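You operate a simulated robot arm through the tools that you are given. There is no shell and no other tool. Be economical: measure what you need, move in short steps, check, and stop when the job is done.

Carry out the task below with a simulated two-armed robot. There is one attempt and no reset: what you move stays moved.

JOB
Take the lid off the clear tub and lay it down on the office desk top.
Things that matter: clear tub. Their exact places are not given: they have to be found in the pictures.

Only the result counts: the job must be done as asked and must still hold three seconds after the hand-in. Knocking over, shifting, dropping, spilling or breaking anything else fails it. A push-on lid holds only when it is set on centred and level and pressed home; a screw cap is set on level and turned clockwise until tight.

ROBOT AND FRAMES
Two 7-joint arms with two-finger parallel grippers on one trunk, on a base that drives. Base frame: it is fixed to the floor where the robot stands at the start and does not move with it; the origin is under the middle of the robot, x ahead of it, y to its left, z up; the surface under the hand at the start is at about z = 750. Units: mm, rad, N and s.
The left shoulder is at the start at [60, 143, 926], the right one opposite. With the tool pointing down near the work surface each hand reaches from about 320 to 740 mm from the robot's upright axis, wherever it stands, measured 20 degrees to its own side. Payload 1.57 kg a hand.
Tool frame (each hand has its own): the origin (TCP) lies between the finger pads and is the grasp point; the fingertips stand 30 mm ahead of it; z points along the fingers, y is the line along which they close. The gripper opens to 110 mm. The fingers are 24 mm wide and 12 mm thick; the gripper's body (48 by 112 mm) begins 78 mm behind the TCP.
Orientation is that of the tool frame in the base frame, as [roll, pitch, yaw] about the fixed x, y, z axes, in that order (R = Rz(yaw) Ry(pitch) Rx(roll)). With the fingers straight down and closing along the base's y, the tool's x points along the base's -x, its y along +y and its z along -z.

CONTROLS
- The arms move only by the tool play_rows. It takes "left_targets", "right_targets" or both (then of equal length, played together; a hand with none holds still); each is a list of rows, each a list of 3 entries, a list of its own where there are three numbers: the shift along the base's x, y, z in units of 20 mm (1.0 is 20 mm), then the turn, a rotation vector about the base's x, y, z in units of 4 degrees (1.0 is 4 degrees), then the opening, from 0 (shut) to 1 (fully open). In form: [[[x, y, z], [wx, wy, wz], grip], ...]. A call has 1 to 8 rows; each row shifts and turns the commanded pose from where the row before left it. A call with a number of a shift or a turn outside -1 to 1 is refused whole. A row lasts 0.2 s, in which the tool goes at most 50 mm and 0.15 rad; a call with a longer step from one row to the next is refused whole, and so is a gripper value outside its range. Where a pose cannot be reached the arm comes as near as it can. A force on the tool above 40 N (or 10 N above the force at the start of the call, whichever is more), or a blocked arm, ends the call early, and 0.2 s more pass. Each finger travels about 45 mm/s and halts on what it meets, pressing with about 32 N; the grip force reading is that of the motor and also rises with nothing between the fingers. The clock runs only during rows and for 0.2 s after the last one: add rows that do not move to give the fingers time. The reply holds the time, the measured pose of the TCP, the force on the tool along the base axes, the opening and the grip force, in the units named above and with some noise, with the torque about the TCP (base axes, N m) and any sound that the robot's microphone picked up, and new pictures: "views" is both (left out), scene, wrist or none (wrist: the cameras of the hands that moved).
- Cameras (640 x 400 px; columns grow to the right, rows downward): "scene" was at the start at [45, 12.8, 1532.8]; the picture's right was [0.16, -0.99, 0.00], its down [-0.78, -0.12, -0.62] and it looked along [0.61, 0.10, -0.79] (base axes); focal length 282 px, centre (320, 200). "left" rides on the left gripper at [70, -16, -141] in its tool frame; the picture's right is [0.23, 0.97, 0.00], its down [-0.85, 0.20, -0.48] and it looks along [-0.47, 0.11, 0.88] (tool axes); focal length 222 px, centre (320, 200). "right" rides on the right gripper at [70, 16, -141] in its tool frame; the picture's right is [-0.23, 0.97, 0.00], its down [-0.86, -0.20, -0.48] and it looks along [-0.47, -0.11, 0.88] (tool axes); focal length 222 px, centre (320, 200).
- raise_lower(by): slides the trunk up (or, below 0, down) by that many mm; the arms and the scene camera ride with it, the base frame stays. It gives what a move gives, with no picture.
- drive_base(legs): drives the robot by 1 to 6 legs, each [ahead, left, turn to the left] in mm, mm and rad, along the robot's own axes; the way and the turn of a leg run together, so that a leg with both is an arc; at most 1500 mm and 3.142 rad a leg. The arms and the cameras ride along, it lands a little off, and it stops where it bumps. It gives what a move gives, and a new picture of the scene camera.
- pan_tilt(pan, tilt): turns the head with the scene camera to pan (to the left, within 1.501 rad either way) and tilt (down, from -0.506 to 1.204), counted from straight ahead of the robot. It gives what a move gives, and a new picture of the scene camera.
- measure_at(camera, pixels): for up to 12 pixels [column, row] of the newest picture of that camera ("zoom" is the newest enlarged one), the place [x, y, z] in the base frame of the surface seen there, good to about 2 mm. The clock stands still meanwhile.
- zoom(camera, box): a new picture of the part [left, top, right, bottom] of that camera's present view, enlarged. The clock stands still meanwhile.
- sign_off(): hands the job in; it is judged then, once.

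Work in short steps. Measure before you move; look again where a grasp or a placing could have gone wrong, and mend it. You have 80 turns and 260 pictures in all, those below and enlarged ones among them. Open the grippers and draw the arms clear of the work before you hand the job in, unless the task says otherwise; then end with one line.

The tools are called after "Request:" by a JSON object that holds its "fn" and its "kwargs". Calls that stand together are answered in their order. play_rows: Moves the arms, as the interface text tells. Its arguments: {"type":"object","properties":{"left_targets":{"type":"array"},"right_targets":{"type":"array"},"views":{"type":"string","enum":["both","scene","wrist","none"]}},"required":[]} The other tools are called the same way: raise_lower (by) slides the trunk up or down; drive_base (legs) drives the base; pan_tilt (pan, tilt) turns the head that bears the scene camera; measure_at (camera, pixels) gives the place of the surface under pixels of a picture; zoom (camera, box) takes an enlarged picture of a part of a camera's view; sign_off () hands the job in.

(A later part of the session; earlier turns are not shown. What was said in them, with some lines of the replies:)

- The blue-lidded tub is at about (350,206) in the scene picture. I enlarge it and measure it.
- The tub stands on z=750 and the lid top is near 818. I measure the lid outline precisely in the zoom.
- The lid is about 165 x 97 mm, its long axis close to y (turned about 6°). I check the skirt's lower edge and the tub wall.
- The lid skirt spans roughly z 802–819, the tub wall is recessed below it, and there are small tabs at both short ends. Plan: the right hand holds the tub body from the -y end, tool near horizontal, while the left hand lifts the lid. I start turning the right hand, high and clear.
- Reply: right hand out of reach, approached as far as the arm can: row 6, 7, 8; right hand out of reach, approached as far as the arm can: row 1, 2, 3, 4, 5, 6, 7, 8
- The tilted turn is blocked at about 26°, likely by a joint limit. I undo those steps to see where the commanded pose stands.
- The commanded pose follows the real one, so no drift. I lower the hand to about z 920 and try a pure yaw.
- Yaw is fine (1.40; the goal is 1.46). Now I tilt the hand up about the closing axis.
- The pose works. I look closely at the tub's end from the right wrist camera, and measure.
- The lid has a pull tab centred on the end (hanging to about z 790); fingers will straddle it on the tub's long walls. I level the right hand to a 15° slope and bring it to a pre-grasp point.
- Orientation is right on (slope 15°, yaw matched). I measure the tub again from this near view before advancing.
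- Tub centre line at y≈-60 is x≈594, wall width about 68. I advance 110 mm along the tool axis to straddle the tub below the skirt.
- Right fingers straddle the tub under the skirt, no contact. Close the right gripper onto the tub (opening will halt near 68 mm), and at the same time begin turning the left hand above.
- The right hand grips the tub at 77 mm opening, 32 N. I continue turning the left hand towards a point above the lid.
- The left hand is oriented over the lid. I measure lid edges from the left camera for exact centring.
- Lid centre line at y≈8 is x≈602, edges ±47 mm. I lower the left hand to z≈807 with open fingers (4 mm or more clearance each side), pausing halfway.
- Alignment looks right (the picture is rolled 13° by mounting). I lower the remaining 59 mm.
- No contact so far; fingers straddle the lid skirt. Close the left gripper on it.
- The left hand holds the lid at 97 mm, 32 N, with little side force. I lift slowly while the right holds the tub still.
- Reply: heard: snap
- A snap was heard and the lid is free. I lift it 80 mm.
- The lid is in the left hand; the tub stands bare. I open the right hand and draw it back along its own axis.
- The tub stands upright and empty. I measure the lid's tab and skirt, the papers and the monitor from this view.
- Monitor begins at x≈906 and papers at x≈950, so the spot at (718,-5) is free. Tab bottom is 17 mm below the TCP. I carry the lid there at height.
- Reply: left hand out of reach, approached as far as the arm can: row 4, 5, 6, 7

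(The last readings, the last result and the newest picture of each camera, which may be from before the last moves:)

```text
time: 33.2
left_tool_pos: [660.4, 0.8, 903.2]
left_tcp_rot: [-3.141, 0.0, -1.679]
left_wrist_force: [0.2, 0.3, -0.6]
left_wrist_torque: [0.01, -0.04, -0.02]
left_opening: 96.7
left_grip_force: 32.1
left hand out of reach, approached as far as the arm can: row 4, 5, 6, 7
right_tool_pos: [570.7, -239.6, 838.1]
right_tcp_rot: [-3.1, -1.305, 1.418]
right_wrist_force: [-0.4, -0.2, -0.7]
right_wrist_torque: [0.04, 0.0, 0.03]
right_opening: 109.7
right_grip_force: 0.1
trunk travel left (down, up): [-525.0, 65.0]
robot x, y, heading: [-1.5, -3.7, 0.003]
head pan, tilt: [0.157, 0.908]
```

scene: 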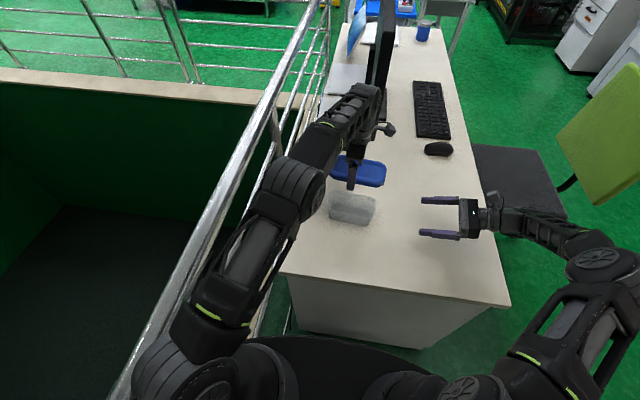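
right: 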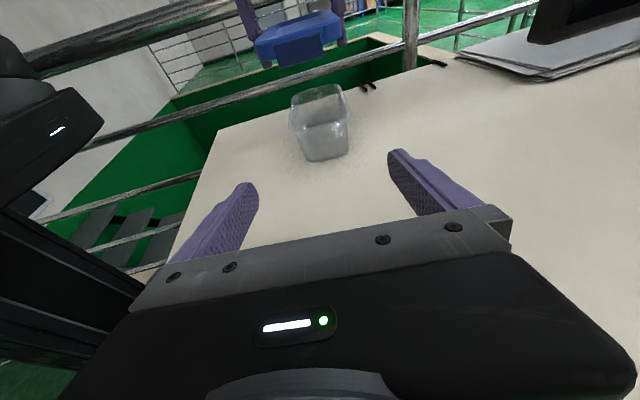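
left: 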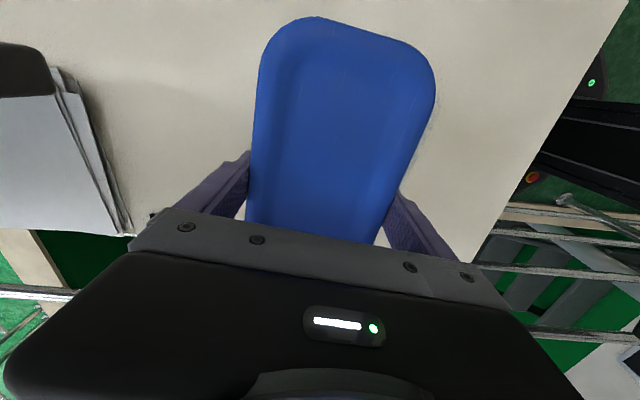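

The reach ends at x≈660. The desk's front edge lies at x≈370 (row ~280 of the scene picture), so there's ample free room before the tub: I carry the lid back over the tub to (464, 15).

Request:
{"fn": "play_rows", "kwargs": {"left_targets": [[[-0.82, 0.05, 0], [0, 0, 0], 0.6], [[-0.82, 0.05, 0], [0, 0, 0], 0.6], [[-0.82, 0.05, 0], [0, 0, 0], 0.6], [[-0.82, 0.05, 0], [0, 0, 0], 0.6], [[-0.82, 0.05, 0], [0, 0, 0], 0.6], [[-0.82, 0.05, 0], [0, 0, 0], 0.6], [[-0.82, 0.05, 0], [0, 0, 0], 0.6], [[-0.82, 0.05, 0], [0, 0, 0], 0.6]], "views": "none"}}

Request:
{"fn": "play_rows", "kwargs": {"left_targets": [[[-0.82, 0.05, 0], [0, 0, 0], 0.6], [[-0.82, 0.05, 0], [0, 0, 0], 0.6], [[-0.82, 0.05, 0], [0, 0, 0], 0.6], [[-0.82, 0.05, 0], [0, 0, 0], 0.6]], "views": "both"}}

Request:
{"fn": "measure_at", "kwargs": {"camera": "scene", "pixels": [[340, 280], [420, 290], [285, 265], [340, 250], [400, 260]]}}

```text
time: 35.0
left_tool_pos: [528.4, 9.9, 903.3]
left_tcp_rot: [-3.14, 0.003, -1.679]
left_wrist_force: [-0.3, -0.6, 0.3]
left_wrist_torque: [-0.01, 0.01, 0.03]
left_opening: 96.8
left_grip_force: 32.0
right_tool_pos: [570.0, -239.7, 837.9]
right_tcp_rot: [-3.101, -1.304, 1.418]
right_wrist_force: [0.8, -0.3, -0.7]
right_wrist_torque: [0.02, -0.01, 0.03]
right_opening: 110.2
right_grip_force: 0.1
trunk travel left (down, up): [-525.0, 65.0]
robot x, y, heading: [0.7, -2.0, 0.001]
head pan, tilt: [0.157, 0.908]
```

```text
time: 36.0
left_tool_pos: [464.0, 14.6, 902.8]
left_tcp_rot: [-3.141, 0.003, -1.679]
left_wrist_force: [0.2, -0.1, -0.1]
left_wrist_torque: [0.01, -0.01, 0.02]
left_opening: 96.8
left_grip_force: 32.2
right_tool_pos: [570.7, -239.7, 837.9]
right_tcp_rot: [-3.103, -1.306, 1.418]
right_wrist_force: [-0.4, 0.3, -0.6]
right_wrist_torque: [-0.02, 0.03, 0.0]
right_opening: 110.2
right_grip_force: 0.0
trunk travel left (down, up): [-525.0, 65.0]
robot x, y, heading: [-0.5, 0.3, -0.004]
head pan, tilt: [0.157, 0.908]
```

scene: 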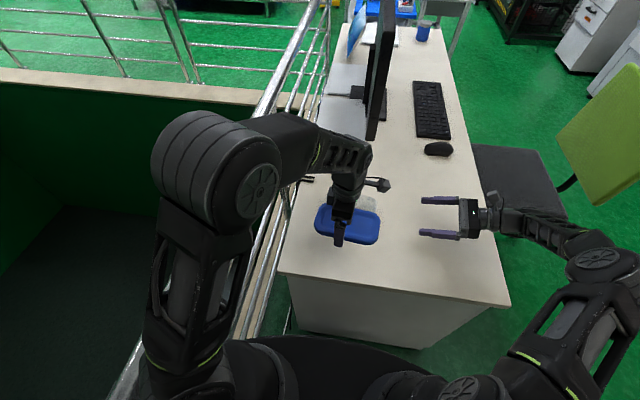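
left: 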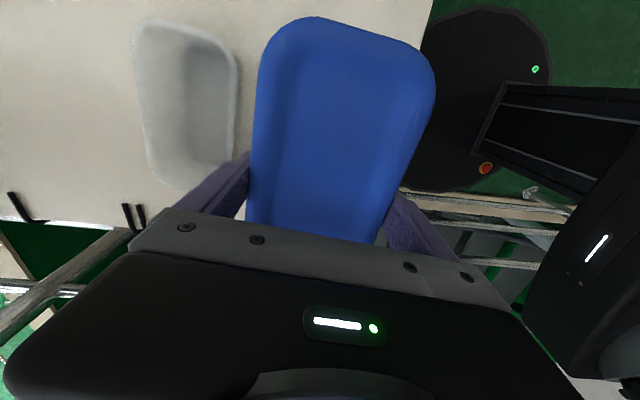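

```text
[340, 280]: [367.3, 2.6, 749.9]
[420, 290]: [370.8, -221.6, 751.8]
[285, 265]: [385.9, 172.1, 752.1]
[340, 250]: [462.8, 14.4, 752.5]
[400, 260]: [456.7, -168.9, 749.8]
```

The desk is free from x≈365 to the tub at 553. Lower the lid to about 785 (fingertips just above the desk).

Request:
{"fn": "play_rows", "kwargs": {"left_targets": [[[0, 0, -0.8], [0, 0, 0], 0.6], [[0, 0, -0.8], [0, 0, 0], 0.6], [[0, 0, -0.8], [0, 0, 0], 0.6], [[0, 0, -0.8], [0, 0, 0], 0.6], [[0, 0, -0.8], [0, 0, 0], 0.6], [[0, 0, -0.8], [0, 0, 0], 0.6], [[0, 0, -0.8], [0, 0, 0], 0.6], [[0, 0, -0.3], [0, 0, 0], 0.6]], "views": "both"}}

```text
time: 37.8
left_tool_pos: [463.2, 14.0, 783.6]
left_tcp_rot: [-3.141, 0.0, -1.679]
left_wrist_force: [0.0, 0.4, -0.3]
left_wrist_torque: [0.03, 0.01, 0.0]
left_opening: 97.0
left_grip_force: 32.6
right_tool_pos: [571.7, -240.7, 837.7]
right_tcp_rot: [-3.102, -1.305, 1.419]
right_wrist_force: [-0.2, -0.6, -0.7]
right_wrist_torque: [0.0, 0.01, -0.01]
right_opening: 109.7
right_grip_force: 0.1
trunk travel left (down, up): [-525.0, 65.0]
robot x, y, heading: [-1.2, 0.9, 0.002]
head pan, tilt: [0.157, 0.908]
```

scene: 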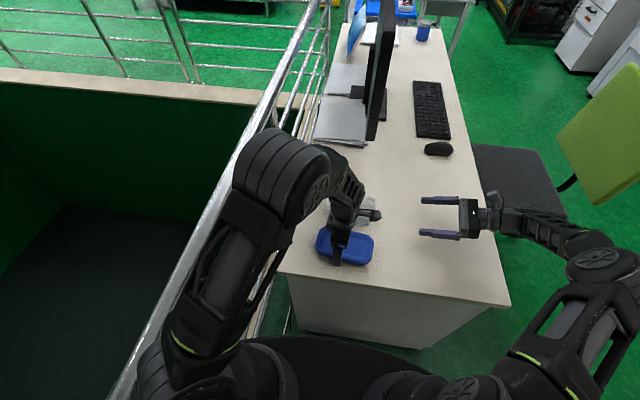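
left: 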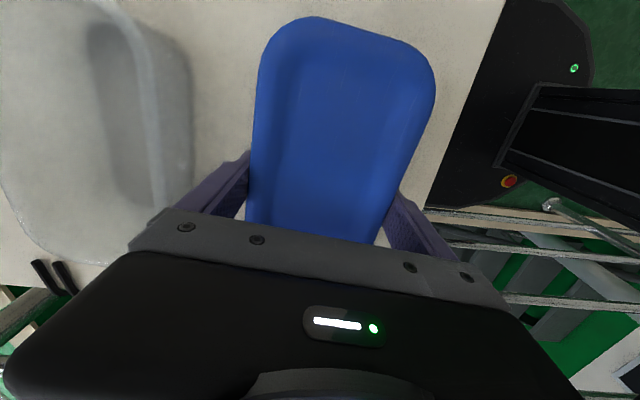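

Lid is level just above the desk, no contact forces. I go 2 mm lower and open.

Request:
{"fn": "play_rows", "kwargs": {"left_targets": [[[0, 0, -0.1], [0, 0, 0], 0.6], [[0, 0, 0], [0, 0, 0], 0.9], [[0, 0, 0], [0, 0, 0], 0.95], [[0, 0, 0], [0, 0, 0], 1], [[0, 0, 0], [0, 0, 0], 1], [[0, 0, 0], [0, 0, 0], 1]], "views": "both"}}

```text
time: 39.2
left_tool_pos: [464.0, 13.5, 784.0]
left_tcp_rot: [3.141, 0.0, -1.681]
left_wrist_force: [-0.5, -0.3, 0.6]
left_wrist_torque: [0.02, -0.03, -0.01]
left_opening: 109.9
left_grip_force: 0.0
right_tool_pos: [570.9, -239.8, 836.8]
right_tcp_rot: [-3.101, -1.307, 1.419]
right_wrist_force: [0.6, 0.8, 0.0]
right_wrist_torque: [-0.03, -0.02, -0.02]
right_opening: 110.2
right_grip_force: 0.0
trunk travel left (down, up): [-525.0, 65.0]
robot x, y, heading: [1.6, -1.3, -0.0]
head pan, tilt: [0.157, 0.908]
```

scene: 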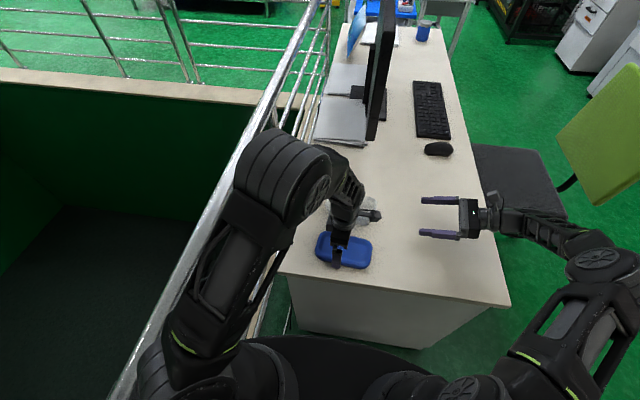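
left: 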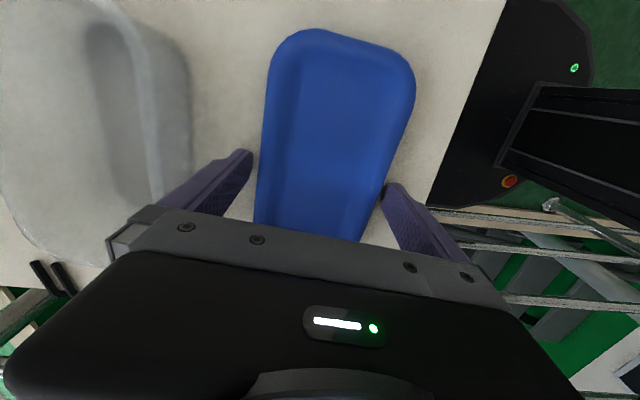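

The lid lies on the desk, free of the fingers. Raise the left hand straight up.

Request:
{"fn": "play_rows", "kwargs": {"left_targets": [[[0, 0, 0.3], [0, 0, 0], 1], [[0, 0, 0.5], [0, 0, 0], 1], [[0, 0, 0.8], [0, 0, 0], 1], [[0, 0, 0.9], [0, 0, 0], 1], [[0, 0, 0.9], [0, 0, 0], 1], [[0, 0, 0.9], [0, 0, 0], 1], [[0, 0, 0.9], [0, 0, 0], 1], [[0, 0, 0.9], [0, 0, 0], 1]], "views": "none"}}

Request:
{"fn": "play_rows", "kwargs": {"left_targets": [[[0, 0.9, 0.5], [0, 0, -0.9], 1], [[0, 0.9, 0.5], [0, 0, -0.9], 1], [[0, 0.9, 0.5], [0, 0, -0.9], 1], [[0, 0.9, 0.5], [0, 0, -0.9], 1], [[0, 0.9, 0.5], [0, 0, -0.9], 1], [[0, 0.9, 0.5], [0, 0, -0.9], 1], [[0, 0.9, 0.5], [0, 0, -0.9], 1], [[0, 0.9, 0.5], [0, 0, -0.9], 1]], "views": "both"}}

```text
time: 41.0
left_tool_pos: [462.8, 13.5, 904.6]
left_tcp_rot: [-3.141, 0.002, -1.679]
left_wrist_force: [0.0, -0.5, 0.2]
left_wrist_torque: [-0.02, 0.02, 0.02]
left_opening: 110.1
left_grip_force: 0.1
right_tool_pos: [571.6, -239.1, 837.1]
right_tcp_rot: [-3.101, -1.306, 1.419]
right_wrist_force: [0.6, -0.4, -0.4]
right_wrist_torque: [0.02, 0.02, -0.01]
right_opening: 109.7
right_grip_force: 0.0
trunk travel left (down, up): [-525.0, 65.0]
robot x, y, heading: [-1.8, 1.0, 0.001]
head pan, tilt: [0.157, 0.908]
```

```text
time: 42.8
left_tool_pos: [464.2, 157.4, 986.8]
left_tcp_rot: [3.14, 0.002, -2.182]
left_wrist_force: [0.7, 0.8, 0.7]
left_wrist_torque: [-0.01, -0.02, -0.01]
left_opening: 110.2
left_grip_force: 0.0
right_tool_pos: [571.0, -239.3, 837.8]
right_tcp_rot: [-3.102, -1.305, 1.418]
right_wrist_force: [0.1, 0.1, 0.3]
right_wrist_torque: [0.01, 0.0, -0.01]
right_opening: 109.8
right_grip_force: 0.1
trunk travel left (down, up): [-525.0, 65.0]
robot x, y, heading: [1.8, 4.2, -0.002]
head pan, tilt: [0.157, 0.908]
```

scene: 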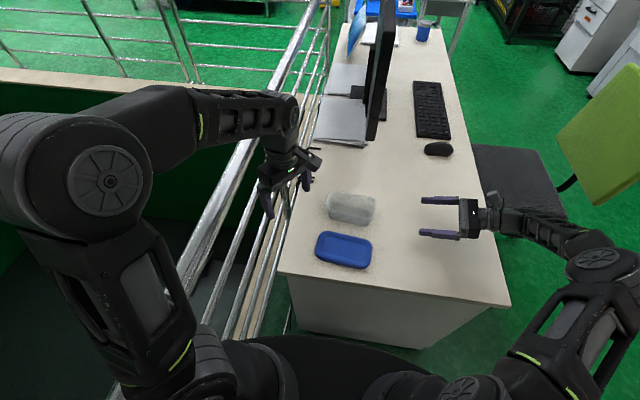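
left: 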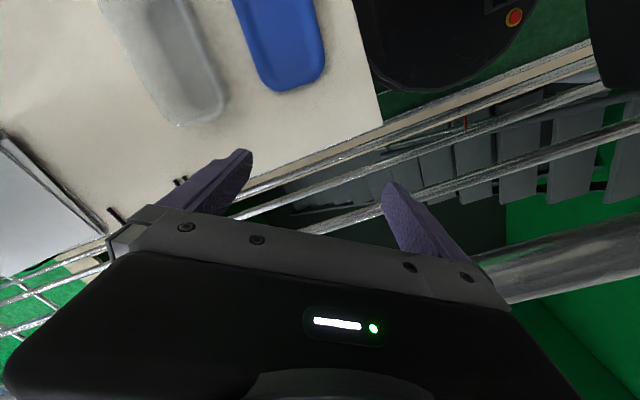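

Lid lies flat on the desk at (343,250) and the tub stands upright at (351,207). I draw the right hand up a bit further and check the lid's level.

Request:
{"fn": "play_rows", "kwargs": {"right_targets": [[[0, -0.3, 0.8], [0, 0, 0], 1], [[0, -0.3, 0.8], [0, 0, 0], 1], [[0, -0.3, 0.8], [0, 0, 0], 1], [[0, -0.3, 0.8], [0, 0, 0], 1], [[0, 0, 0], [0, 0, 0], 1]], "views": "scene"}}

Request:
{"fn": "zoom", "kwargs": {"camera": "scene", "box": [290, 180, 410, 280]}}

Request:
{"fn": "measure_at", "kwargs": {"camera": "scene", "pixels": [[325, 235], [368, 241], [362, 264], [320, 252], [343, 248]]}}

```text
time: 44.0
left_tool_pos: [464.9, 158.0, 986.2]
left_tcp_rot: [-3.141, 0.0, -2.18]
left_wrist_force: [-0.3, 0.6, 0.2]
left_wrist_torque: [0.03, -0.01, -0.01]
left_opening: 110.1
left_grip_force: 0.0
right_tool_pos: [570.6, -264.7, 900.6]
right_tcp_rot: [-3.101, -1.306, 1.417]
right_wrist_force: [0.4, -0.7, -0.3]
right_wrist_torque: [-0.01, -0.04, -0.01]
right_opening: 110.1
right_grip_force: 0.0
trunk travel left (down, up): [-525.0, 65.0]
robot x, y, heading: [-2.0, -0.4, 0.002]
head pan, tilt: [0.157, 0.908]
```

scene: 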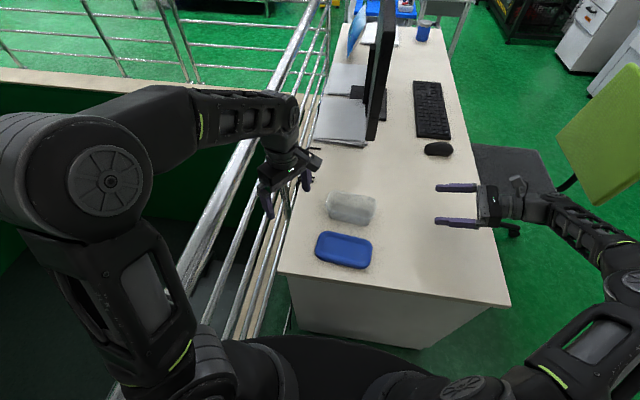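

```text
4.00 times, centred on (350, 230) of scene
```

zoom: 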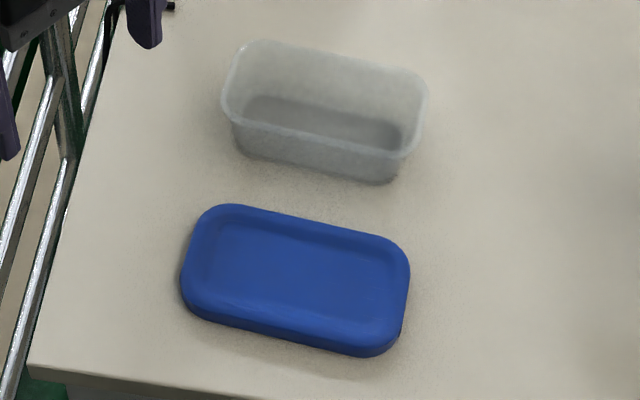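

```text
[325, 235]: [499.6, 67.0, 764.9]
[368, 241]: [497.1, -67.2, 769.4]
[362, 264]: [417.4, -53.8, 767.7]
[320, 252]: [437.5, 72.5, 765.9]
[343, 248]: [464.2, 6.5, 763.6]
```

The lid is at rest and near level (z about 765–769), the tub is upright, and both hands are open and clear, so I hand in.

Request:
{"fn": "sign_off", "kwargs": {}}

```text
The job is handed in.
```

The lid is off the clear tub and lies flat on the desk in front of it; the tub stands upright, nothing else was disturbed, and both hands are open and clear.
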